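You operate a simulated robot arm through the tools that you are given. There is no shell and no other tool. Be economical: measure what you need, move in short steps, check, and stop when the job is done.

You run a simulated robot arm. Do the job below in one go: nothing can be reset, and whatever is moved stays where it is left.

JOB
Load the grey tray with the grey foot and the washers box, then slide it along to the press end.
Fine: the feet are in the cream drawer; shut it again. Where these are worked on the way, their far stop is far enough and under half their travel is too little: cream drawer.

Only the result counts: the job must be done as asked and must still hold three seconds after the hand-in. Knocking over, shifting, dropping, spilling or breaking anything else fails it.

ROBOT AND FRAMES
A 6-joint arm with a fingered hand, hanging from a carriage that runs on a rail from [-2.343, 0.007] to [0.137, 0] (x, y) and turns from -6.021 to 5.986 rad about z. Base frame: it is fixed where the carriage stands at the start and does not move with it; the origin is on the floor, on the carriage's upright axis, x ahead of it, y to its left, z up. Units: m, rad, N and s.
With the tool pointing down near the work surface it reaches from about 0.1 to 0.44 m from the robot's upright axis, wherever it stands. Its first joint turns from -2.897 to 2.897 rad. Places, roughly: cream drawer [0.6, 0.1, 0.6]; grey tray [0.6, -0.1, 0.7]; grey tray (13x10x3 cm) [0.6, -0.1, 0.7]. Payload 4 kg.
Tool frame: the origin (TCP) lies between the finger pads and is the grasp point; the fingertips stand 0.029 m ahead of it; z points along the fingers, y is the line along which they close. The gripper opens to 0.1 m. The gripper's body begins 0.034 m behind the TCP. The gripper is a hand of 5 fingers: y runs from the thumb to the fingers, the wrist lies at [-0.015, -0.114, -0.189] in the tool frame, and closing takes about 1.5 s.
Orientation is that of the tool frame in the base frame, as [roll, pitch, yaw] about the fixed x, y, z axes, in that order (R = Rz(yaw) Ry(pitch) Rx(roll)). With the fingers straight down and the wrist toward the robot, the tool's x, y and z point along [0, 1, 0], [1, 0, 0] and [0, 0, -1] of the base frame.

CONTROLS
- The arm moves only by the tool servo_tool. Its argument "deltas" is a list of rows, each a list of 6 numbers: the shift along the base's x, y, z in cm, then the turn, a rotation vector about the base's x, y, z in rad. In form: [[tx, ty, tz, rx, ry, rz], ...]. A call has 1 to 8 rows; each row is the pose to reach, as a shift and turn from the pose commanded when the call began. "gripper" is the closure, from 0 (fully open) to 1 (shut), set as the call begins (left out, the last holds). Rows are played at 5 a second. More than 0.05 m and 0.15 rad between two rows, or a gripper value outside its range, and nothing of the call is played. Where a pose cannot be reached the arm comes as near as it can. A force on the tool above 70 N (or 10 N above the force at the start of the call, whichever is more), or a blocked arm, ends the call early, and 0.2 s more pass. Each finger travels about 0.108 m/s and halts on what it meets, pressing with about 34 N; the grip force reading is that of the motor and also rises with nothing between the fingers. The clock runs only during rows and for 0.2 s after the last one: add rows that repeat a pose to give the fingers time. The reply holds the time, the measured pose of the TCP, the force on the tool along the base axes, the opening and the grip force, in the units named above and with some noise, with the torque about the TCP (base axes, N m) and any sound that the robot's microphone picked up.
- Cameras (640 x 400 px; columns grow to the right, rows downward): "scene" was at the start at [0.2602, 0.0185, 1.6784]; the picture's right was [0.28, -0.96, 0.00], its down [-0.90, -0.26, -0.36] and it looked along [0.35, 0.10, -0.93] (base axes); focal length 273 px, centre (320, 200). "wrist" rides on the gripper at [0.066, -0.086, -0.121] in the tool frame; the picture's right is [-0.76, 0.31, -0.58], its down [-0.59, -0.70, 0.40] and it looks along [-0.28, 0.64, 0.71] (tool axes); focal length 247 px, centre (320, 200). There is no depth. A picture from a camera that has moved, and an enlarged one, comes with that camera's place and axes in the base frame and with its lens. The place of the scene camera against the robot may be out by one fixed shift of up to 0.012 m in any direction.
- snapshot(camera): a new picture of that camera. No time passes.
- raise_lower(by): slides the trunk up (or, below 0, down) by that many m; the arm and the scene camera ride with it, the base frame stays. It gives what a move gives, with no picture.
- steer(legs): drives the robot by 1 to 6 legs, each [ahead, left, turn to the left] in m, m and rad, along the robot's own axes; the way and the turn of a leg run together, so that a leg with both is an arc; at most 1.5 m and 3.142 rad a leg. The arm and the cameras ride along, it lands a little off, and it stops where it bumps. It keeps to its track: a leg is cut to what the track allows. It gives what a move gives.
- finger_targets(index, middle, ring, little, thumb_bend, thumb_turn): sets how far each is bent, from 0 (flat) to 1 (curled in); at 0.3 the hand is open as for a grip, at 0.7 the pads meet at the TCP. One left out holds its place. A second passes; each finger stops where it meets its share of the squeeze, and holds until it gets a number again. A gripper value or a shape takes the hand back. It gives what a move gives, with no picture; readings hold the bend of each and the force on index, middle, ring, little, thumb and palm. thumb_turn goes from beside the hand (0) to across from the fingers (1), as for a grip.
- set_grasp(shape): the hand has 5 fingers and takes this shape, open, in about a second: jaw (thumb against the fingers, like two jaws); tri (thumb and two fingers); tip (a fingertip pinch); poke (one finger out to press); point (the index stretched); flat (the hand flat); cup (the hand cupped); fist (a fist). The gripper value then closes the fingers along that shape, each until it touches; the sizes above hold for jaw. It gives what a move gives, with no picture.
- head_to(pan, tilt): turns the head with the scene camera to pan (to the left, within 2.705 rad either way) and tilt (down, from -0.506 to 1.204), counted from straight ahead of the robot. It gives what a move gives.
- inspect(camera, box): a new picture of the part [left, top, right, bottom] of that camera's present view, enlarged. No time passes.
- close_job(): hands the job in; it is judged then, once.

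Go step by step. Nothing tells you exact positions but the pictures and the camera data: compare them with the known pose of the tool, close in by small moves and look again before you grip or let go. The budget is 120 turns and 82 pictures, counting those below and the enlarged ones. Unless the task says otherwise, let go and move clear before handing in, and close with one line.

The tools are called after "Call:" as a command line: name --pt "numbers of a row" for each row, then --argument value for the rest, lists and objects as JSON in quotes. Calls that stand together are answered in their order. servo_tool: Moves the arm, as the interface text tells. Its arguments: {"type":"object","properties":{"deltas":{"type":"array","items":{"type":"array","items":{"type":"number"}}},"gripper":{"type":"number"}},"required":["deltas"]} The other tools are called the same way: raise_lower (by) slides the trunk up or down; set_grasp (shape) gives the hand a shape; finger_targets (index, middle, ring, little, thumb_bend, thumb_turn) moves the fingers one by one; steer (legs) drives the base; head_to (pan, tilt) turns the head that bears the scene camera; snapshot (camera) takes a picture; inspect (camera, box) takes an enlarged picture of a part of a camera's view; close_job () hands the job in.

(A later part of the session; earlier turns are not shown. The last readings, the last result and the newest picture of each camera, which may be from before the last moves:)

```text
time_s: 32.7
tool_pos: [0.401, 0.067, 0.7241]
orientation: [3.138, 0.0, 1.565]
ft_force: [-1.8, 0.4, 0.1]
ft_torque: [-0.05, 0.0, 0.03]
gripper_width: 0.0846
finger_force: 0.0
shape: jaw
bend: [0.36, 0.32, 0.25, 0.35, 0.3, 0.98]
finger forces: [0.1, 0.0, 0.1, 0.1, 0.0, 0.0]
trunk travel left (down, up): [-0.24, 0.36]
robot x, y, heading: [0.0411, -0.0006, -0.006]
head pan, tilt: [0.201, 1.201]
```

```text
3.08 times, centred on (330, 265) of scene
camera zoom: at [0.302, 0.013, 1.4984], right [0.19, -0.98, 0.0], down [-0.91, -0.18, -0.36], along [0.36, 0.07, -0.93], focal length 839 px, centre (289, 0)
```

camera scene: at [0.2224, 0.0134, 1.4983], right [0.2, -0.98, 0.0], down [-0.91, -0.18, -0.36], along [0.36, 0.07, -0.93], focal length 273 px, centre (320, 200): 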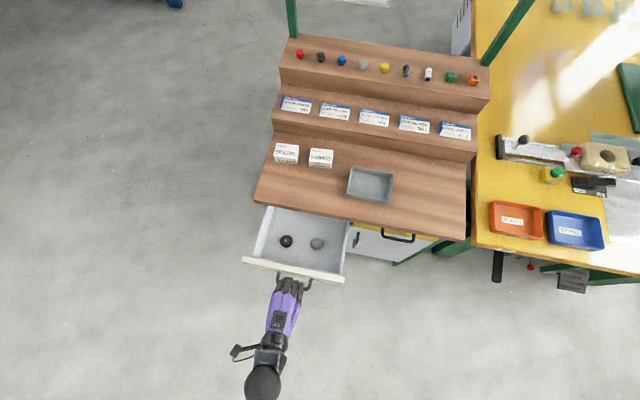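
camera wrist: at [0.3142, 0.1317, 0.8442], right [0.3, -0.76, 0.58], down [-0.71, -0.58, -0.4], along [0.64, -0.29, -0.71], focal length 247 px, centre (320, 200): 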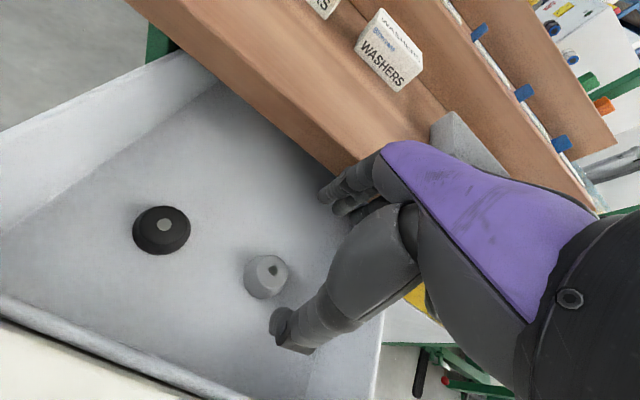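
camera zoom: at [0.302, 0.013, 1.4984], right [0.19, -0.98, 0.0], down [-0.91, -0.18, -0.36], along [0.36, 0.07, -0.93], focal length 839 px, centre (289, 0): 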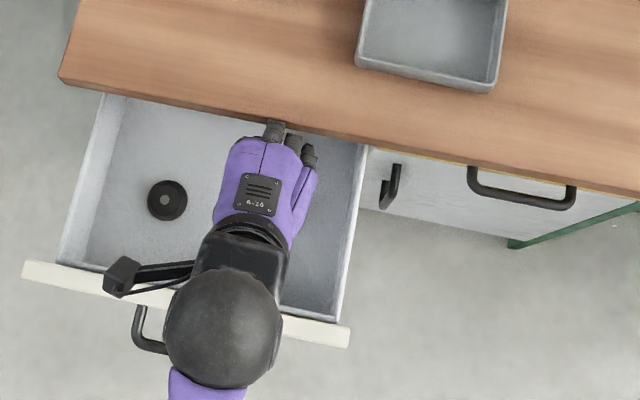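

The two wrist views put the foot's top near (0.404, 0.059, 0.62), with the drawer floor about 0.603. I'll descend onto it.

Call:
servo_tool --pt "0.3 -0.5 -2 0 0 0" --pt "0.3 -0.5 -4 0 0 0" --pt "0.3 -0.5 -6 0 0 0" --pt "0.3 -0.5 -7.5 0 0 0" --pt "0.3 -0.5 -8.4 0 0 0"

Call:
snapshot --camera "wrist"

```text
time_s: 33.9
tool_pos: [0.4033, 0.061, 0.6397]
orientation: [3.139, 0.0, 1.563]
ft_force: [0.3, 0.1, -0.5]
ft_torque: [-0.02, -0.03, 0.01]
gripper_width: 0.0844
finger_force: 0.1
shape: jaw
bend: [0.36, 0.32, 0.25, 0.35, 0.3, 0.98]
finger forces: [0.0, 0.0, 0.0, 0.1, 0.0, 0.0]
trunk travel left (down, up): [-0.24, 0.36]
robot x, y, heading: [0.0426, -0.002, -0.007]
head pan, tilt: [0.201, 1.201]
```

```text
46 pictures are left
camera wrist: at [0.3172, 0.1268, 0.7599], right [0.3, -0.76, 0.58], down [-0.71, -0.58, -0.4], along [0.64, -0.29, -0.71], focal length 247 px, centre (320, 200)
```

wrist: 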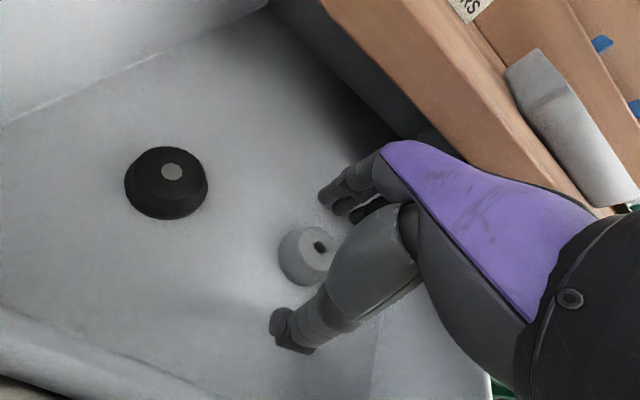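

The foot is between the thumb and the fingers. I'll go a few mm lower, as it tapers upward, and close.

Call:
servo_tool --pt "0.3 -0.3 -0.5 0 0 0" --pt "0.3 -0.3 -0.5 0 0 0"

Call:
servo_tool --pt "0 0 0 0 0 0" --pt "0 0 0 0 0 0" --pt "0 0 0 0 0 0" --pt "0 0 0 0 0 0" --pt "0 0 0 0 0 0" --pt "0 0 0 0 0 0" --pt "0 0 0 0 0 0" --gripper 1.0

Call:
snapshot --camera "wrist"

```text
time_s: 34.5
tool_pos: [0.4058, 0.058, 0.6344]
orientation: [3.139, 0.0, 1.564]
ft_force: [-0.4, -0.6, 0.0]
ft_torque: [-0.01, -0.02, 0.02]
gripper_width: 0.0848
finger_force: 0.0
shape: jaw
bend: [0.36, 0.32, 0.25, 0.35, 0.3, 0.98]
finger forces: [0.1, 0.1, 0.1, 0.1, 0.1, 0.0]
trunk travel left (down, up): [-0.24, 0.36]
robot x, y, heading: [0.0437, 0.0033, -0.005]
head pan, tilt: [0.201, 1.201]
```

```text
time_s: 36.1
tool_pos: [0.4061, 0.0586, 0.6356]
orientation: [3.141, -0.001, 1.564]
ft_force: [-1.8, 0.3, 3.0]
ft_torque: [0.01, 0.0, -0.01]
gripper_width: 0.0307
finger_force: 34.0
shape: jaw
bend: [0.48, 0.53, 0.73, 0.56, 0.44, 1.0]
finger forces: [18.5, 9.3, 0.1, 0.1, 28.4, 0.1]
trunk travel left (down, up): [-0.24, 0.36]
robot x, y, heading: [0.0405, 0.0033, -0.008]
head pan, tilt: [0.201, 1.201]
```

```text
45 pictures are left
camera wrist: at [0.3202, 0.1233, 0.7553], right [0.3, -0.76, 0.58], down [-0.71, -0.58, -0.4], along [0.64, -0.29, -0.71], focal length 247 px, centre (320, 200)
```

wrist: 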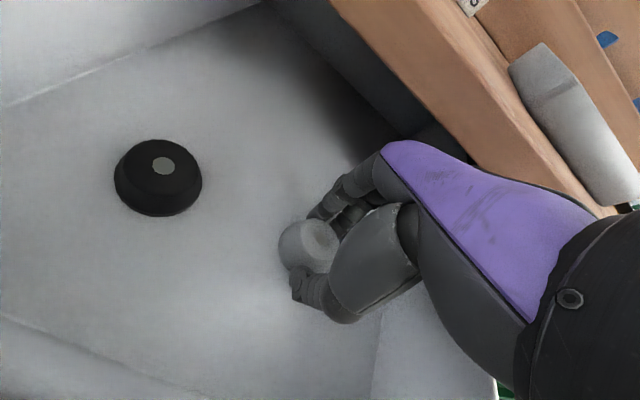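

The foot is gripped at a width of about 31 mm. I'll lift and check.

Call:
servo_tool --pt "0 0 1.5 0 0 0" --pt "0 0 3 0 0 0" --pt "0 0 6 0 0 0" --pt "0 0 9 0 0 0" --pt "0 0 12 0 0 0"

Call:
raise_lower --by 0.12

Call:
snapshot --camera "wrist"

Call:
snapshot --camera "scene"

```text
time_s: 37.3
tool_pos: [0.405, 0.0578, 0.754]
orientation: [3.141, -0.002, 1.562]
ft_force: [-0.7, -0.4, -0.6]
ft_torque: [0.03, 0.02, 0.0]
gripper_width: 0.03
finger_force: 34.2
shape: jaw
bend: [0.48, 0.53, 0.73, 0.56, 0.44, 1.0]
finger forces: [18.7, 9.3, 0.1, 0.0, 27.3, 0.0]
trunk travel left (down, up): [-0.24, 0.36]
robot x, y, heading: [0.0391, -0.0017, -0.008]
head pan, tilt: [0.201, 1.201]
```

```text
time_s: 38.8
tool_pos: [0.4053, 0.0581, 0.8743]
orientation: [3.14, -0.001, 1.563]
ft_force: [-0.3, 0.4, 0.1]
ft_torque: [0.0, -0.01, -0.02]
gripper_width: 0.0302
finger_force: 33.7
shape: jaw
bend: [0.48, 0.53, 0.73, 0.56, 0.44, 1.0]
finger forces: [18.7, 9.2, 0.0, 0.0, 27.3, 0.0]
trunk travel left (down, up): [-0.36, 0.24]
robot x, y, heading: [0.0385, 0.0017, -0.008]
head pan, tilt: [0.201, 1.201]
```

```text
44 pictures are left
camera wrist: at [0.3196, 0.1225, 0.9943], right [0.3, -0.76, 0.58], down [-0.71, -0.58, -0.4], along [0.64, -0.29, -0.71], focal length 247 px, centre (320, 200)
```

wrist: 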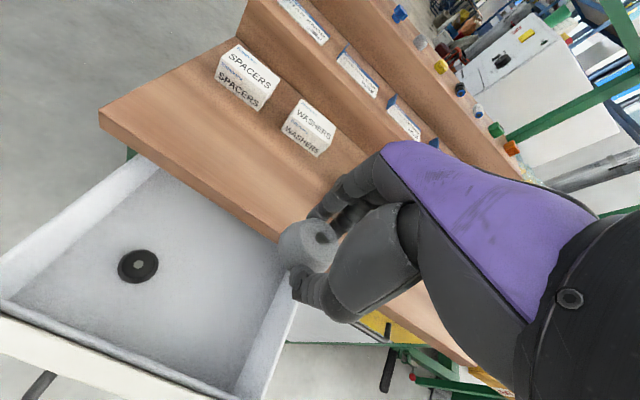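

```text
43 pictures are left
camera scene: at [0.302, 0.013, 1.6183], right [0.19, -0.98, 0.0], down [-0.91, -0.18, -0.36], along [0.36, 0.07, -0.93], focal length 273 px, centre (320, 200)
```

scene: 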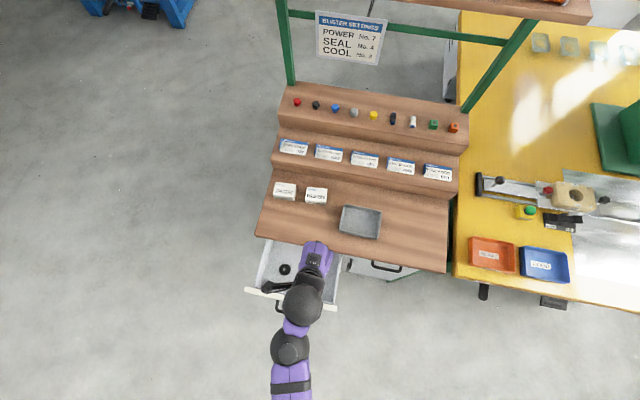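

The foot is held securely and the black one is undisturbed. The tray is centred near (0.59,-0.07) with its rim at about z 0.74. I'll drive to the front end of the rail and reach over the tray's right half.

Call:
steer --legs '[[0.11, 0, 0]]'

Call:
servo_tool --pt "1 -3 0 0 0 0" --pt "2 -6 0 0 0 0" --pt "3 -9 0 0 0 0" --pt "4 -12 0 0 0 0" --pt "6 -15 0 0 0 0" --pt "8 -16 0 0 0 0"

Call:
snapshot --camera "scene"

Call:
snapshot --camera "wrist"

```text
time_s: 40.0
tool_pos: [0.4995, 0.0557, 0.8744]
orientation: [3.138, -0.001, 1.562]
ft_force: [0.1, 0.8, -0.1]
ft_torque: [-0.02, -0.01, -0.01]
gripper_width: 0.0305
finger_force: 34.8
shape: jaw
bend: [0.48, 0.53, 0.73, 0.56, 0.44, 1.0]
finger forces: [18.7, 9.3, 0.1, 0.1, 27.4, 0.0]
trunk travel left (down, up): [-0.36, 0.24]
robot x, y, heading: [0.1326, -0.0025, -0.006]
head pan, tilt: [0.201, 1.201]
```

```text
time_s: 41.4
tool_pos: [0.5777, -0.1058, 0.8751]
orientation: [3.141, -0.002, 1.564]
ft_force: [-0.9, -0.5, -0.5]
ft_torque: [0.0, 0.0, -0.01]
gripper_width: 0.0306
finger_force: 34.0
shape: jaw
bend: [0.48, 0.53, 0.73, 0.56, 0.45, 1.0]
finger forces: [18.6, 9.3, 0.1, 0.0, 27.2, 0.0]
trunk travel left (down, up): [-0.36, 0.24]
robot x, y, heading: [0.1341, 0.0007, -0.009]
head pan, tilt: [0.201, 1.201]
```

```text
42 pictures are left
camera scene: at [0.3953, 0.0121, 1.6184], right [0.19, -0.98, 0.0], down [-0.91, -0.18, -0.36], along [0.36, 0.07, -0.93], focal length 273 px, centre (320, 200)
```

scene: 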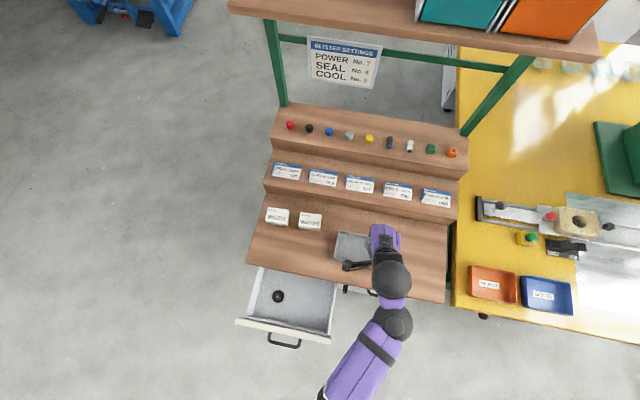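

```text
41 pictures are left
camera wrist: at [0.4919, -0.0396, 0.9952], right [0.3, -0.76, 0.58], down [-0.71, -0.58, -0.4], along [0.64, -0.29, -0.71], focal length 247 px, centre (320, 200)
```

wrist: 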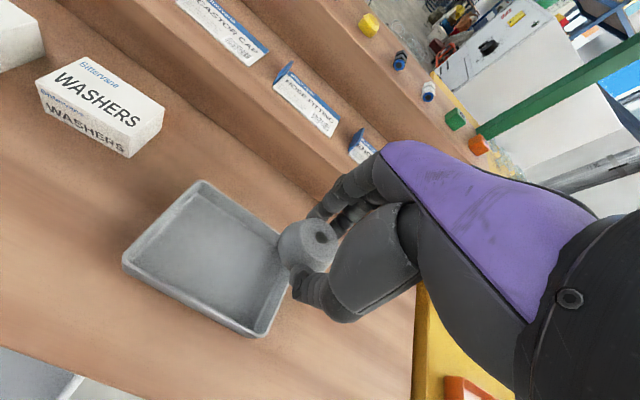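

The tray spans x 0.537–0.637, y −0.138 to −0.005. I'll set the foot at the tray's left side, so the ring and little fingers stay inside it, and leave the right side for the box.

Call:
servo_tool --pt "0.3 3.5 -2 0 0 0" --pt "0.8 7.2 -4 0 0 0" --pt "0.8 7.2 -7 0 0 0" --pt "0.8 7.2 -9.5 0 0 0"

Call:
snapshot --camera "wrist"

Call:
inspect --camera "scene" --box '[250, 190, 450, 320]'

```text
time_s: 42.4
tool_pos: [0.5872, -0.0335, 0.7777]
orientation: [3.139, -0.001, 1.561]
ft_force: [0.0, -0.6, -1.2]
ft_torque: [-0.02, 0.01, 0.0]
gripper_width: 0.03
finger_force: 34.1
shape: jaw
bend: [0.48, 0.53, 0.73, 0.56, 0.45, 1.0]
finger forces: [18.6, 9.7, 0.0, 0.0, 27.1, 0.0]
trunk travel left (down, up): [-0.36, 0.24]
robot x, y, heading: [0.1335, -0.0007, -0.007]
head pan, tilt: [0.201, 1.201]
```

```text
40 pictures are left
camera wrist: at [0.5001, 0.0322, 0.8987], right [0.3, -0.76, 0.58], down [-0.71, -0.58, -0.4], along [0.64, -0.29, -0.71], focal length 247 px, centre (320, 200)
```

wrist: 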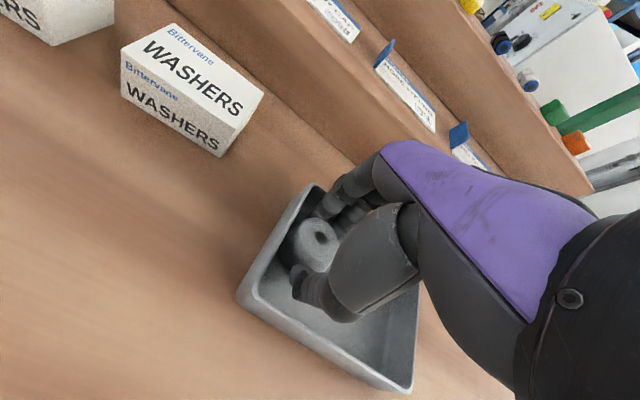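

```text
3.08 times, centred on (350, 255) of scene
camera zoom: at [0.3951, 0.0122, 1.6184], right [0.19, -0.98, 0.0], down [-0.91, -0.18, -0.36], along [0.36, 0.07, -0.93], focal length 839 px, centre (228, 31)
```

zoom: 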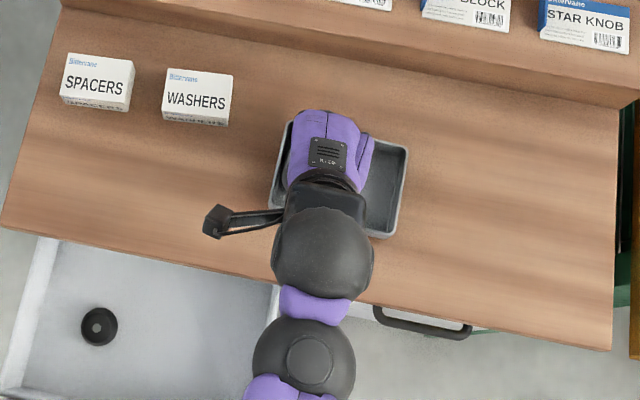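

The foot is over the tray's left side. I'll lower until it touches.

Call:
servo_tool --pt "0 0 -1 0 0 0" --pt "0 0 -1.8 0 0 0" --pt "0 0 -2.3 0 0 0" --pt "0 0 -2.7 0 0 0"

Call:
snapshot --camera "wrist"

```text
time_s: 43.0
tool_pos: [0.5977, -0.035, 0.7728]
orientation: [3.105, 0.001, 1.56]
ft_force: [-8.6, -0.2, 26.4]
ft_torque: [0.03, 0.05, 0.01]
gripper_width: 0.0337
finger_force: 34.0
shape: jaw
bend: [0.48, 0.54, 0.73, 0.57, 0.4, 1.0]
finger forces: [19.9, 14.4, 0.0, 0.0, 37.9, 0.0]
trunk travel left (down, up): [-0.36, 0.24]
robot x, y, heading: [0.1337, -0.0029, -0.001]
head pan, tilt: [0.201, 1.201]
stopped in row 3: the force on the tool passed its limit (the readings are from after the stop); the commanded pose is now the measured one
```

```text
38 pictures are left
camera wrist: at [0.508, 0.0311, 0.8912], right [0.28, -0.76, 0.59], down [-0.69, -0.58, -0.42], along [0.66, -0.29, -0.69], focal length 247 px, centre (320, 200)
```

wrist: 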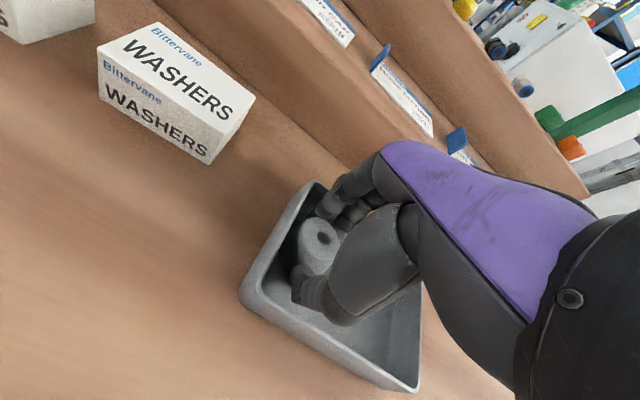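

Contact came earlier than expected and the tray shifted a little. The torque suggests the contact is right under the foot, so I'll look closer.

Call:
inspect --camera "wrist" --box '[230, 160, 430, 400]'

Call:
inspect --camera "scene" --box '[250, 190, 450, 320]'

```text
1.67 times, centred on (330, 280) of wrist
camera zoom: at [0.508, 0.0311, 0.8912], right [0.28, -0.76, 0.59], down [-0.69, -0.58, -0.42], along [0.66, -0.29, -0.69], focal length 412 px, centre (303, 67)
```

zoom: 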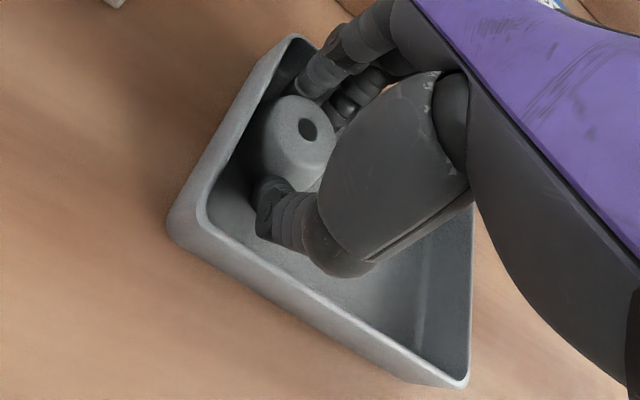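

```text
3.08 times, centred on (350, 255) of scene
camera zoom: at [0.3949, 0.0122, 1.6183], right [0.19, -0.98, 0.0], down [-0.91, -0.18, -0.36], along [0.36, 0.07, -0.93], focal length 839 px, centre (228, 31)
```

zoom: 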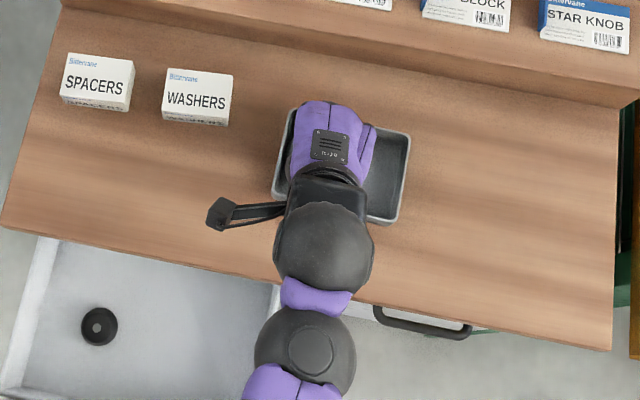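

The foot is inside the tray, apparently on its floor. I'll open a little to release it, then lift straight up.

Call:
servo_tool --pt "0 0 0 0 0 0" --pt "0 0 0 0 0 0" --pt "0 0 0 0 0 0" --pt "0 0 0 0 0 0" --gripper 0.4

Call:
servo_tool --pt "0 0 1 0 0 0" --pt "0 0 3 0 0 0" --pt "0 0 6 0 0 0" --pt "0 0 9 0 0 0" --pt "-2 2 11 0 0 0" --pt "-4 5 12 0 0 0"

Call:
snapshot --camera "wrist"

Call:
inspect --camera "scene" --box '[250, 190, 450, 320]'

```text
time_s: 44.0
tool_pos: [0.5958, -0.0367, 0.7724]
orientation: [3.11, 0.002, 1.56]
ft_force: [-9.6, -1.5, 34.7]
ft_torque: [-0.1, -0.18, -0.41]
gripper_width: 0.0533
finger_force: 0.0
shape: jaw
bend: [0.4, 0.47, 0.74, 0.46, 0.43, 1.0]
finger forces: [0.4, 28.5, 5.2, 1.5, 31.1, 0.0]
trunk travel left (down, up): [-0.36, 0.24]
robot x, y, heading: [0.1377, -0.0019, -0.008]
head pan, tilt: [0.201, 1.201]
```

```text
time_s: 45.4
tool_pos: [0.5541, 0.0156, 0.8897]
orientation: [3.116, -0.001, 1.559]
ft_force: [0.2, -0.3, -0.7]
ft_torque: [0.02, 0.06, -0.01]
gripper_width: 0.06
finger_force: 0.2
shape: jaw
bend: [0.4, 0.39, 0.73, 0.45, 0.3, 1.0]
finger forces: [0.0, 0.1, 0.1, 0.0, 0.0, 0.0]
trunk travel left (down, up): [-0.36, 0.24]
robot x, y, heading: [0.1341, 0.0003, -0.003]
head pan, tilt: [0.201, 1.201]
```

```text
35 pictures are left
camera wrist: at [0.4651, 0.081, 1.0086], right [0.28, -0.76, 0.59], down [-0.7, -0.58, -0.42], along [0.66, -0.29, -0.7], focal length 247 px, centre (320, 200)
```

wrist: 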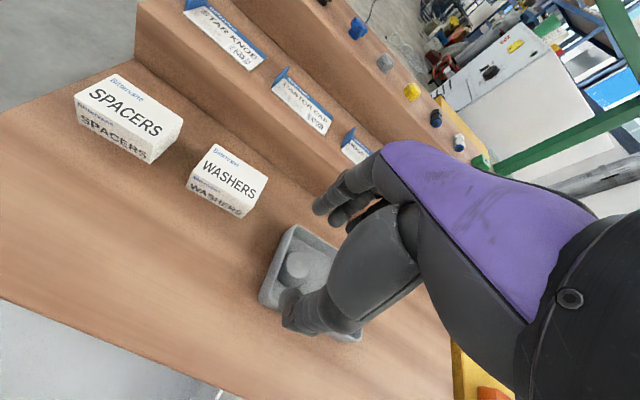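

```text
3.08 times, centred on (350, 255) of scene
camera zoom: at [0.3948, 0.0121, 1.6183], right [0.19, -0.98, 0.0], down [-0.91, -0.18, -0.36], along [0.36, 0.07, -0.93], focal length 839 px, centre (228, 31)
```

zoom: 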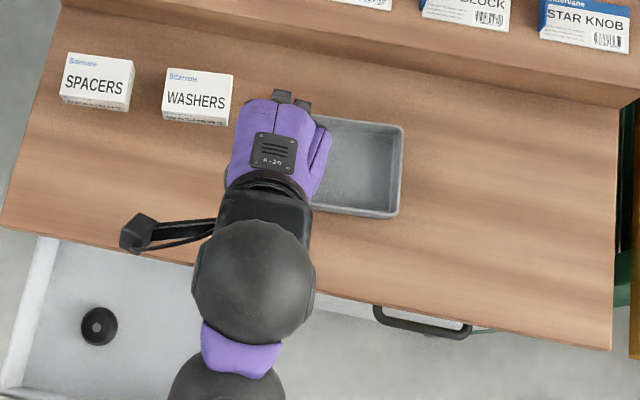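

The foot is standing in the tray. Next is the washers box, which I'll measure precisely.

Call:
inspect --camera "wrist" --box '[160, 120, 360, 360]'

```text
1.67 times, centred on (260, 240) of wrist
camera zoom: at [0.4651, 0.081, 1.0086], right [0.28, -0.76, 0.59], down [-0.7, -0.58, -0.42], along [0.66, -0.29, -0.7], focal length 412 px, centre (420, 133)
```

zoom: 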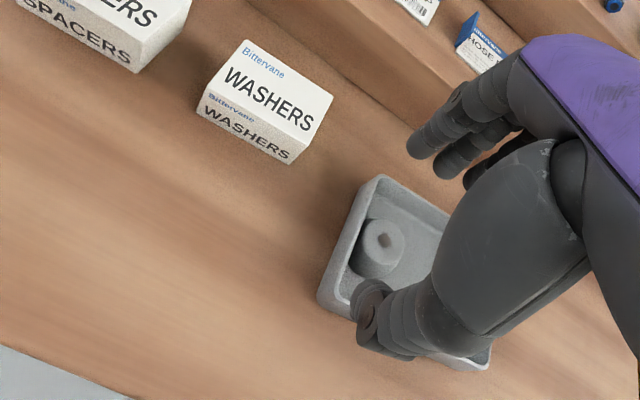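

The box is at x 0.627–0.678, y 0.053–0.128, top z 0.752. I'll move above it and test reach.

Call:
servo_tool --pt "1 3 0 0 0.02 0" --pt "3 6 0 0 0.026 0" --pt "5 8.6 0 0 0.026 0" --pt "7.5 8.6 -2 0 0.026 0" --pt "9.8 8.6 -4 0 0.026 0" --gripper 0.32

Call:
snapshot --camera "wrist"

```text
time_s: 46.6
tool_pos: [0.6547, 0.1047, 0.8498]
orientation: [3.139, -0.001, 1.561]
ft_force: [-0.6, -0.3, 0.5]
ft_torque: [-0.04, -0.02, -0.03]
gripper_width: 0.0679
finger_force: 0.0
shape: jaw
bend: [0.42, 0.36, 0.26, 0.41, 0.3, 0.99]
finger forces: [0.0, 0.1, 0.0, 0.0, 0.0, 0.0]
trunk travel left (down, up): [-0.36, 0.24]
robot x, y, heading: [0.1374, -0.0017, -0.005]
head pan, tilt: [0.201, 1.201]
```

```text
32 pictures are left
camera wrist: at [0.5678, 0.1694, 0.97], right [0.3, -0.76, 0.58], down [-0.71, -0.58, -0.4], along [0.64, -0.29, -0.71], focal length 247 px, centre (320, 200)
```

wrist: 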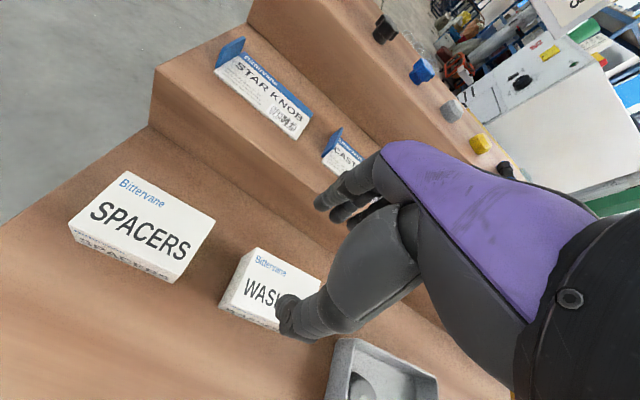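

Reach is fine. I'll align yaw slightly with the box and lower to just above it, then check.

Call:
servo_tool --pt "-0.2 -0.4 -2 0 0 0.04" --pt "-0.4 -0.5 -4 0 0 0.07" --pt "-0.4 -0.5 -5.7 0 0 0.07"

Call:
inspect --camera "wrist" --box '[200, 150, 400, 350]'

Call:
inspect --camera "scene" --box '[250, 190, 400, 290]'

```text
time_s: 47.4
tool_pos: [0.6493, 0.0966, 0.7939]
orientation: [3.14, 0.001, 1.632]
ft_force: [0.5, 0.0, 0.0]
ft_torque: [-0.01, 0.02, -0.01]
gripper_width: 0.068
finger_force: 0.0
shape: jaw
bend: [0.42, 0.36, 0.26, 0.41, 0.3, 0.99]
finger forces: [0.0, 0.1, 0.0, 0.0, 0.1, 0.0]
trunk travel left (down, up): [-0.36, 0.24]
robot x, y, heading: [0.1362, -0.0028, -0.008]
head pan, tilt: [0.201, 1.201]
```

```text
2.00 times, centred on (300, 250) of wrist
camera zoom: at [0.5587, 0.1573, 0.9135], right [0.35, -0.74, 0.58], down [-0.67, -0.63, -0.4], along [0.66, -0.25, -0.71], focal length 494 px, centre (360, 100)
```

zoom: 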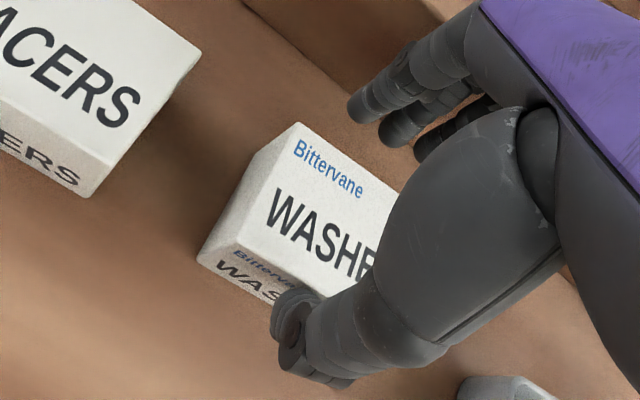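

```text
4.00 times, centred on (325, 240) of scene
camera zoom: at [0.3949, 0.0121, 1.6184], right [0.19, -0.98, 0.0], down [-0.91, -0.18, -0.36], along [0.36, 0.07, -0.93], focal length 1091 px, centre (300, 40)
```

zoom: 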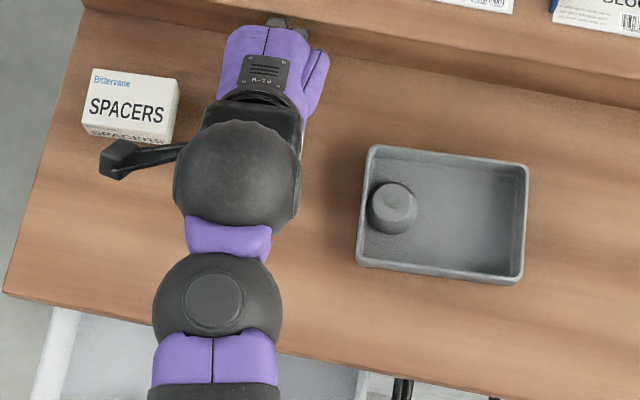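

The thumb is in front of the box and the fingers are behind it. I'll shift slightly and lower onto its upper part, then close.

Call:
servo_tool --pt "0.25 -0.4 -1 0 0 0" --pt "0.25 -0.4 -2 0 0 0" --pt "0.25 -0.4 -2.9 0 0 0"

Call:
servo_tool --pt "0 0 0 0 0 0" --pt "0 0 0 0 0 0" --pt "0 0 0 0 0 0" --pt "0 0 0 0 0 0" --pt "0 0 0 0 0 0" --gripper 1.0

Call:
inspect --camera "wrist" --box '[200, 150, 400, 350]'

```text
time_s: 48.2
tool_pos: [0.6554, 0.0941, 0.7701]
orientation: [3.132, 0.0, 1.631]
ft_force: [-14.0, -1.9, 40.0]
ft_torque: [-0.03, 1.58, -0.11]
gripper_width: 0.0695
finger_force: 0.0
shape: jaw
bend: [0.42, 0.39, 0.26, 0.41, 0.3, 1.0]
finger forces: [0.0, 8.6, 0.0, 0.1, 37.5, 0.0]
trunk travel left (down, up): [-0.36, 0.24]
robot x, y, heading: [0.1314, -0.004, -0.006]
head pan, tilt: [0.201, 1.201]
```

```text
time_s: 49.4
tool_pos: [0.6564, 0.0953, 0.7692]
orientation: [3.131, 0.0, 1.63]
ft_force: [-15.6, 0.0, 59.6]
ft_torque: [-0.01, 3.37, 0.0]
gripper_width: 0.0488
finger_force: 33.8
shape: jaw
bend: [0.67, 0.53, 0.73, 0.58, 0.3, 1.0]
finger forces: [17.0, 0.0, 2.9, 0.0, 79.5, 0.0]
trunk travel left (down, up): [-0.36, 0.24]
robot x, y, heading: [0.1327, 0.0019, -0.012]
head pan, tilt: [0.201, 1.201]
```

```text
2.00 times, centred on (300, 250) of wrist
camera zoom: at [0.5642, 0.1544, 0.889], right [0.35, -0.74, 0.58], down [-0.66, -0.63, -0.41], along [0.66, -0.24, -0.71], focal length 494 px, centre (360, 100)
```

zoom: 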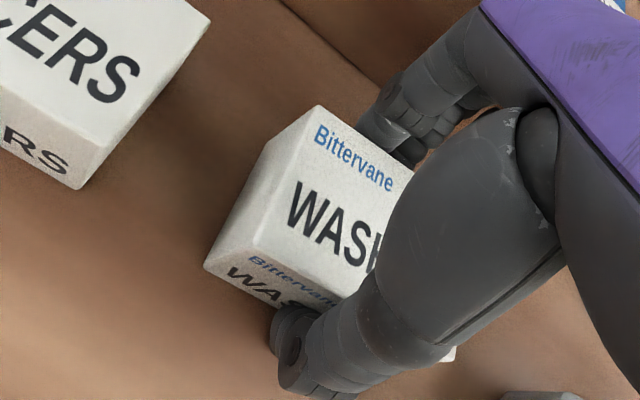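

The open thumb reaches lower than I assumed and is touching the table; that was also the earlier contact in the tray. I'll reopen, rise about 8 mm and close again.

Call:
servo_tool --pt "0 0 0 0 0 0" --pt "0 0 0.5 0 0 0" --pt "-0.5 0 0.9 0 0.01 0" --pt "-0.5 0 0.9 0 0.01 0" --gripper 0.32

Call:
servo_tool --pt "0 0 0 0 0 0" --pt "0 0 0 0 0 0" --pt "0 0 0 0 0 0" --pt "0 0 0 0 0 0" --pt "0 0 0 0 0 0" --gripper 1.0

Call:
inspect --camera "wrist" --box '[200, 150, 400, 350]'

```text
time_s: 50.4
tool_pos: [0.6441, 0.0923, 0.7714]
orientation: [-3.127, 0.001, 1.631]
ft_force: [0.6, 0.7, -0.1]
ft_torque: [-0.01, -0.03, 0.01]
gripper_width: 0.0683
finger_force: 0.2
shape: jaw
bend: [0.42, 0.36, 0.26, 0.41, 0.31, 0.99]
finger forces: [0.0, 0.0, 0.0, 0.0, 0.0, 0.0]
trunk travel left (down, up): [-0.36, 0.24]
robot x, y, heading: [0.1319, 0.0005, -0.009]
head pan, tilt: [0.201, 1.201]
```

```text
time_s: 51.6
tool_pos: [0.6467, 0.0917, 0.7741]
orientation: [-3.133, 0.0, 1.631]
ft_force: [-0.2, 0.9, 0.2]
ft_torque: [0.03, 0.0, -0.01]
gripper_width: 0.042
finger_force: 33.8
shape: jaw
bend: [0.43, 0.46, 0.75, 0.54, 0.39, 0.99]
finger forces: [17.5, 9.1, 3.9, 0.1, 30.5, 0.0]
trunk travel left (down, up): [-0.36, 0.24]
robot x, y, heading: [0.1345, 0.0003, -0.009]
head pan, tilt: [0.201, 1.201]
```

```text
2.00 times, centred on (300, 250) of wrist
camera zoom: at [0.5573, 0.1521, 0.8948], right [0.36, -0.74, 0.57], down [-0.67, -0.63, -0.39], along [0.65, -0.25, -0.72], focal length 494 px, centre (360, 100)
```

zoom: 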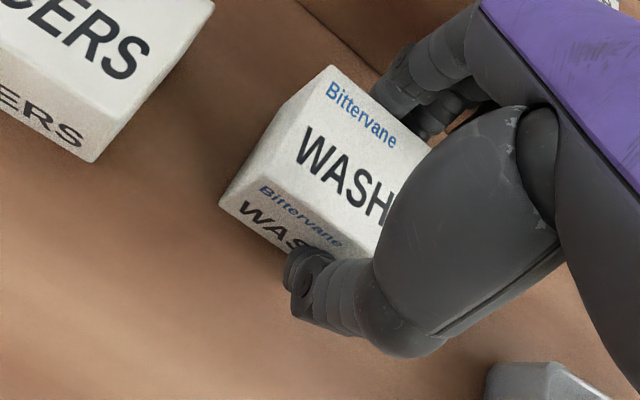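

The grip looks sound with balanced forces. I'll lift and check.

Call:
servo_tool --pt "0 0 1 0 0 0" --pt "0 0 3 0 0 0" --pt "0 0 6 0 0 0" --pt "0 0 9 0 0 0"

Call:
inspect --camera "wrist" --box '[200, 150, 400, 350]'

```text
time_s: 52.6
tool_pos: [0.6445, 0.0919, 0.864]
orientation: [-3.134, -0.001, 1.63]
ft_force: [0.1, 0.1, -0.6]
ft_torque: [-0.03, 0.0, 0.0]
gripper_width: 0.0421
finger_force: 33.6
shape: jaw
bend: [0.43, 0.46, 0.75, 0.54, 0.39, 0.99]
finger forces: [17.6, 9.2, 4.0, 0.0, 30.7, 0.1]
trunk travel left (down, up): [-0.36, 0.24]
robot x, y, heading: [0.1332, -0.0028, -0.006]
head pan, tilt: [0.201, 1.201]
```

```text
2.00 times, centred on (300, 250) of wrist
camera zoom: at [0.5561, 0.1518, 0.9851], right [0.36, -0.74, 0.57], down [-0.67, -0.63, -0.39], along [0.65, -0.25, -0.72], focal length 494 px, centre (360, 100)
```

zoom: 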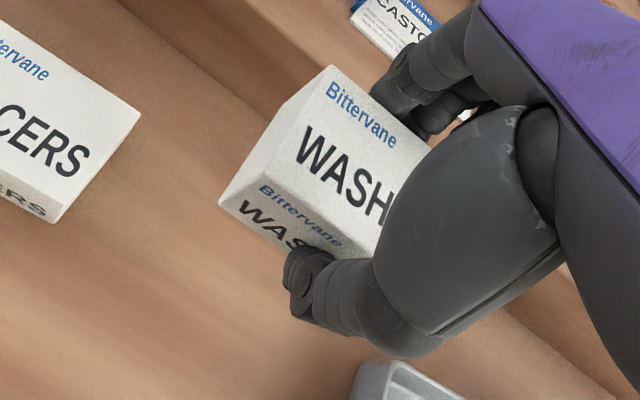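

The box is held; its bottom is about 62 mm below the TCP. I'll carry it over the right part of the tray, whose free gap is about y −0.053 to −0.133.

Call:
servo_tool --pt "-1.5 -4.5 1 0 0 0" --pt "-3 -9 1 0 0 0" --pt "-4.5 -13.5 0 0 0 0" --pt "-5.8 -17.4 -2 0 0 0" --pt "-5.8 -17.4 -3.4 0 0 0"

Call:
snapshot --camera "wrist"

Call:
inspect --camera "scene" --box '[290, 200, 440, 300]'

```text
time_s: 53.8
tool_pos: [0.5879, -0.081, 0.8291]
orientation: [-3.132, 0.002, 1.63]
ft_force: [-0.5, -0.6, -0.4]
ft_torque: [0.0, -0.01, 0.01]
gripper_width: 0.0418
finger_force: 34.4
shape: jaw
bend: [0.43, 0.46, 0.75, 0.54, 0.39, 0.99]
finger forces: [17.5, 9.0, 4.0, 0.1, 30.6, 0.0]
trunk travel left (down, up): [-0.36, 0.24]
robot x, y, heading: [0.1316, 0.0036, -0.007]
head pan, tilt: [0.201, 1.201]
```

```text
26 pictures are left
camera wrist: at [0.4988, -0.021, 0.951], right [0.36, -0.74, 0.57], down [-0.67, -0.63, -0.39], along [0.65, -0.25, -0.72], focal length 247 px, centre (320, 200)
```

wrist: 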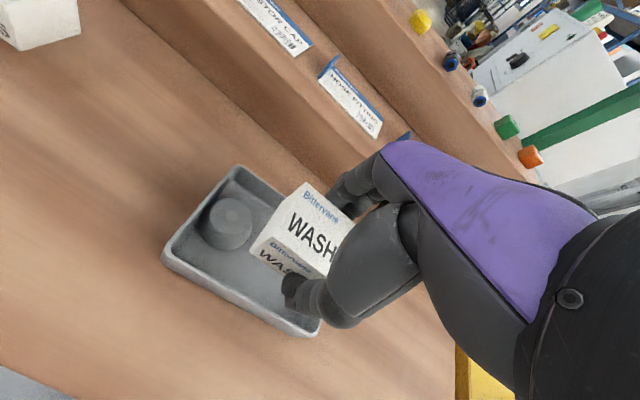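

```text
4.00 times, centred on (365, 250) of scene
camera zoom: at [0.3948, 0.012, 1.6184], right [0.19, -0.98, 0.0], down [-0.91, -0.18, -0.36], along [0.36, 0.07, -0.93], focal length 1091 px, centre (140, 0)
```

zoom: 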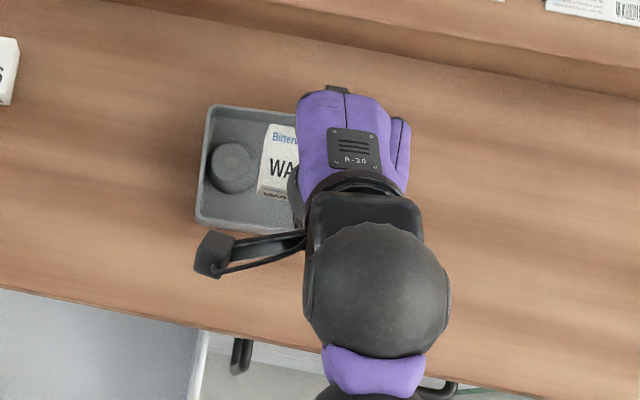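

The box is nearly aligned with the free gap. I'll shift 4 mm right and 3 mm forward, and lower gradually.

Call:
servo_tool --pt "0.3 -0.4 -1 0 -0.008 0" --pt "0.3 -0.4 -2 0 -0.008 0" --pt "0.3 -0.4 -3 0 -0.008 0"

Call:
inspect --camera "wrist" --box '[160, 140, 400, 380]'

```text
time_s: 54.6
tool_pos: [0.5919, -0.0842, 0.8001]
orientation: [-3.141, 0.001, 1.63]
ft_force: [0.1, -0.2, -1.2]
ft_torque: [-0.01, -0.01, -0.01]
gripper_width: 0.0421
finger_force: 34.2
shape: jaw
bend: [0.43, 0.46, 0.75, 0.54, 0.39, 0.99]
finger forces: [17.4, 9.0, 4.0, 0.1, 30.5, 0.1]
trunk travel left (down, up): [-0.36, 0.24]
robot x, y, heading: [0.1346, 0.0025, -0.009]
head pan, tilt: [0.201, 1.201]
```

```text
1.67 times, centred on (280, 260) of wrist
camera zoom: at [0.5005, -0.0251, 0.92], right [0.35, -0.74, 0.58], down [-0.67, -0.63, -0.4], along [0.66, -0.25, -0.71], focal length 412 px, centre (387, 100)
```

zoom: 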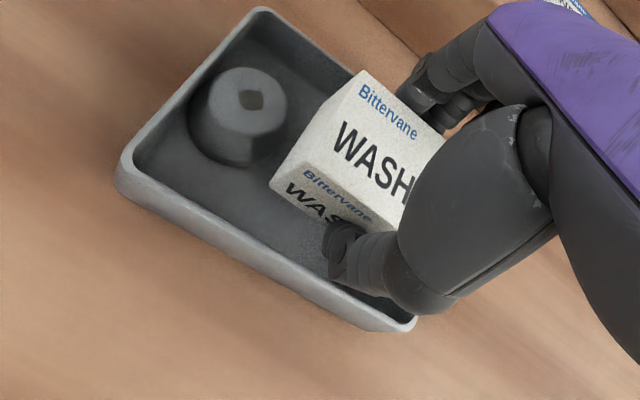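

The box clears the foot. I'll lower further to the tray floor.

Call:
servo_tool --pt "0 0.1 -0.7 0 0 0" --pt "0 0.1 -1.3 0 0 0" --pt "0 0.1 -1.8 0 0 0"

Call:
inspect --camera "wrist" --box '[160, 140, 400, 380]'

```text
time_s: 55.4
tool_pos: [0.5915, -0.0837, 0.7818]
orientation: [3.141, 0.001, 1.63]
ft_force: [0.8, 0.3, 1.6]
ft_torque: [-0.11, -0.09, 0.04]
gripper_width: 0.0419
finger_force: 33.8
shape: jaw
bend: [0.43, 0.46, 0.75, 0.55, 0.39, 0.99]
finger forces: [17.6, 9.0, 4.0, 2.5, 30.7, 0.0]
trunk travel left (down, up): [-0.36, 0.24]
robot x, y, heading: [0.1356, -0.0023, -0.003]
head pan, tilt: [0.201, 1.201]
```

```text
1.67 times, centred on (280, 260) of wrist
camera zoom: at [0.5016, -0.0239, 0.9026], right [0.35, -0.74, 0.58], down [-0.67, -0.63, -0.4], along [0.66, -0.25, -0.71], focal length 412 px, centre (387, 100)
```

zoom: 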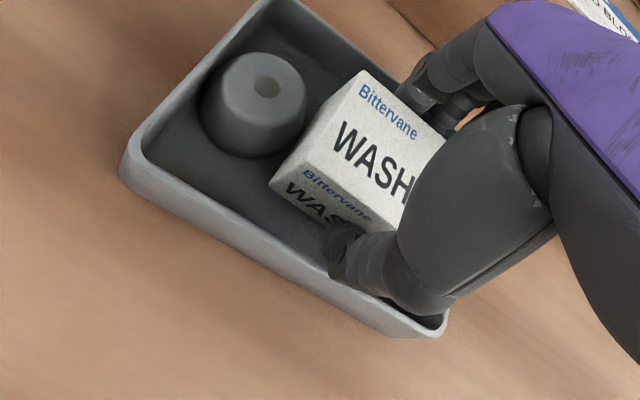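

The box is practically on the tray floor. I'll open just enough to release, then lift.

Call:
servo_tool --pt "0 0 -0.2 0 0 0" --pt "0 0 -0.2 0 0 0" --pt "0 0 -0.2 0 0 0" --pt "0 0 -0.2 0 0 0" --gripper 0.47

Call:
inspect --camera "wrist" --box '[160, 140, 400, 380]'

```text
time_s: 56.4
tool_pos: [0.5933, -0.0843, 0.78]
orientation: [-3.14, 0.003, 1.63]
ft_force: [2.9, -0.2, 5.9]
ft_torque: [-0.01, 0.11, -0.06]
gripper_width: 0.051
finger_force: 0.1
shape: jaw
bend: [0.4, 0.43, 0.74, 0.48, 0.36, 1.0]
finger forces: [0.0, 6.3, 0.1, 0.2, 10.1, 0.0]
trunk travel left (down, up): [-0.36, 0.24]
robot x, y, heading: [0.1371, -0.0035, -0.006]
head pan, tilt: [0.201, 1.201]
```

```text
1.67 times, centred on (280, 260) of wrist
camera zoom: at [0.5023, -0.0243, 0.9007], right [0.35, -0.74, 0.58], down [-0.67, -0.63, -0.4], along [0.66, -0.25, -0.71], focal length 412 px, centre (387, 100)
```

zoom: 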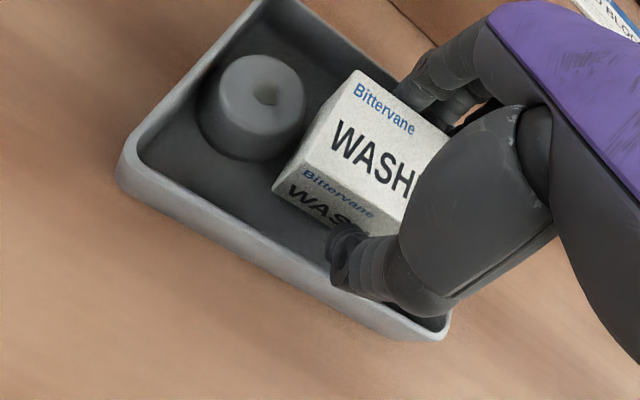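

The index has let go, with light contact remaining at the middle finger and thumb. I'll open a touch more while rising.

Call:
servo_tool --pt "0 0 0.2 0 0 0" --pt "0.1 0 0.5 0 0 0" --pt "0.1 0 1.5 0 0 0" --pt "0.1 0 3 0 0 0" --pt "0 0 6 0 0 0" --pt "0 2 9 0 0 0" --gripper 0.42

Call:
snapshot --camera "wrist"

Call:
inspect --camera "scene" --box '[240, 180, 460, 320]'

```text
time_s: 57.8
tool_pos: [0.5901, -0.0647, 0.8688]
orientation: [-3.138, -0.001, 1.628]
ft_force: [0.4, -0.9, 0.7]
ft_torque: [0.0, 0.0, -0.01]
gripper_width: 0.058
finger_force: 0.1
shape: jaw
bend: [0.4, 0.4, 0.74, 0.45, 0.3, 1.0]
finger forces: [0.0, 0.0, 0.1, 0.0, 0.0, 0.1]
trunk travel left (down, up): [-0.36, 0.24]
robot x, y, heading: [0.134, 0.0006, -0.005]
head pan, tilt: [0.201, 1.201]
```

```text
21 pictures are left
camera wrist: at [0.5007, -0.0054, 0.9895], right [0.35, -0.74, 0.58], down [-0.67, -0.63, -0.4], along [0.66, -0.25, -0.71], focal length 247 px, centre (320, 200)
```

wrist: 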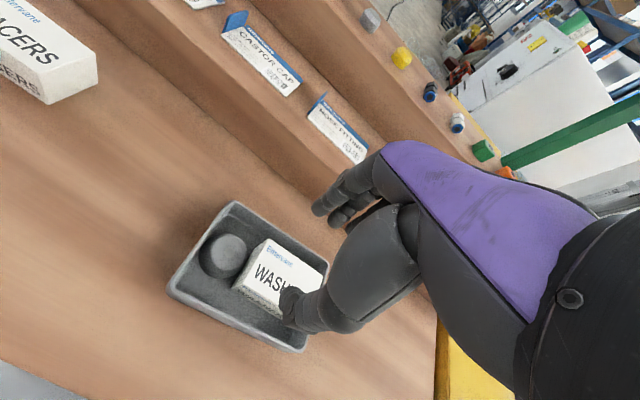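

```text
2.86 times, centred on (350, 250) of scene
camera zoom: at [0.3949, 0.012, 1.6183], right [0.19, -0.98, 0.0], down [-0.91, -0.18, -0.36], along [0.36, 0.07, -0.93], focal length 779 px, centre (234, 57)
```

zoom: 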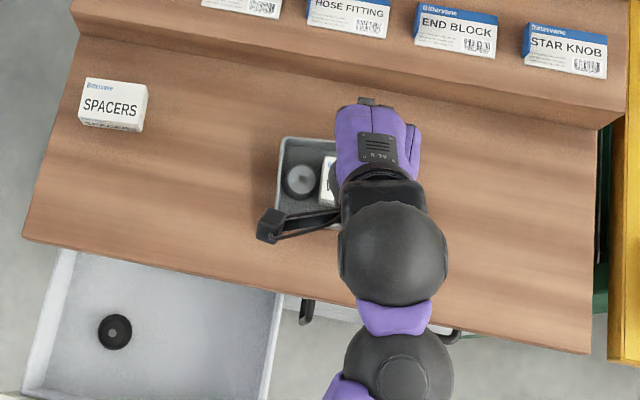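

The tray is loaded. Now I'll place the closed hand to the left of the tray to push it along toward the press end (−y).

Call:
servo_tool --pt "0 4 0 0 0 -0.03" --pt "0.5 8.5 -1 0 0 -0.058" --pt "0.5 12.5 -3 0 0 -0.058" --pt "0.5 14 -6 0 0 -0.058" --pt "0.5 14 -9 0 0 -0.058" --pt "0.5 14 -11 0 0 -0.058" --gripper 1.0

Call:
snapshot --camera "wrist"

Call:
inspect --camera "scene" --box '[240, 180, 460, 320]'

```text
time_s: 59.2
tool_pos: [0.6032, 0.0752, 0.769]
orientation: [3.123, -0.002, 1.571]
ft_force: [-18.9, -5.3, 62.4]
ft_torque: [-0.17, 0.6, 0.0]
gripper_width: 0.0001
finger_force: 34.4
shape: jaw
bend: [0.7, 0.7, 0.7, 0.7, 0.7, 1.0]
finger forces: [0.0, 33.8, 0.0, 0.1, 87.6, 0.1]
trunk travel left (down, up): [-0.36, 0.24]
robot x, y, heading: [0.1322, 0.0004, -0.008]
head pan, tilt: [0.201, 1.201]
```

```text
19 pictures are left
camera wrist: at [0.5139, 0.1405, 0.8883], right [0.3, -0.76, 0.58], down [-0.7, -0.59, -0.41], along [0.65, -0.28, -0.7], focal length 247 px, centre (320, 200)
```

wrist: 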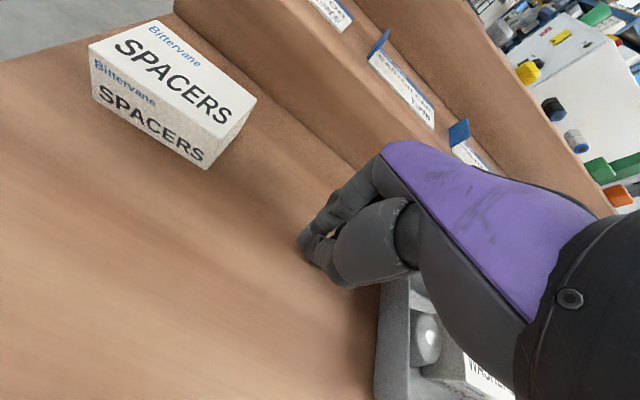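

```text
2.86 times, centred on (350, 250) of scene
camera zoom: at [0.3946, 0.012, 1.62], right [0.19, -0.98, 0.0], down [-0.91, -0.18, -0.36], along [0.36, 0.07, -0.93], focal length 779 px, centre (234, 57)
```

zoom: 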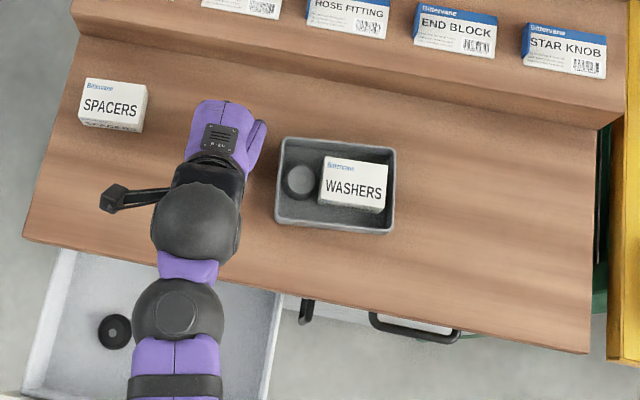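

The fingertips are pressing the table, so I'll rise about 1 cm and then begin pushing toward −y slowly.

Call:
servo_tool --pt "0 0 0.7 0 0 0" --pt "-0.3 0 1.2 0 0.015 0" --pt "-0.3 -1.2 1.2 0 0.015 0" --pt "-0.3 -2.4 1.2 0 0.015 0" --pt "-0.3 -3.6 1.2 0 0.015 0" --pt "-0.3 -4.8 1.2 0 0.015 0" --pt "-0.3 -6 1.2 0 0.015 0"

Call:
inspect --camera "scene" --box '[240, 180, 460, 320]'

```text
time_s: 60.8
tool_pos: [0.5927, 0.0156, 0.7722]
orientation: [-3.125, 0.001, 1.574]
ft_force: [0.5, -0.5, -0.7]
ft_torque: [0.01, 0.0, -0.01]
gripper_width: 0.0002
finger_force: 33.8
shape: jaw
bend: [0.7, 0.7, 0.7, 0.7, 0.7, 1.0]
finger forces: [0.0, 0.0, 0.0, 0.1, 0.1, 0.0]
trunk travel left (down, up): [-0.36, 0.24]
robot x, y, heading: [0.1356, 0.0015, -0.009]
head pan, tilt: [0.201, 1.201]
```

```text
2.86 times, centred on (350, 250) of scene
camera zoom: at [0.3949, 0.0122, 1.6184], right [0.19, -0.98, 0.0], down [-0.91, -0.18, -0.36], along [0.36, 0.07, -0.93], focal length 779 px, centre (234, 57)
```

zoom: 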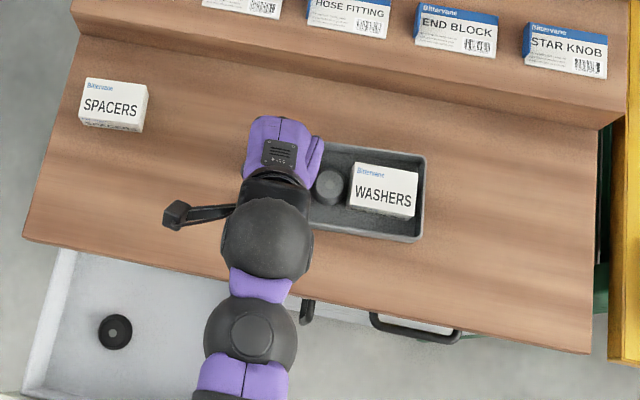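

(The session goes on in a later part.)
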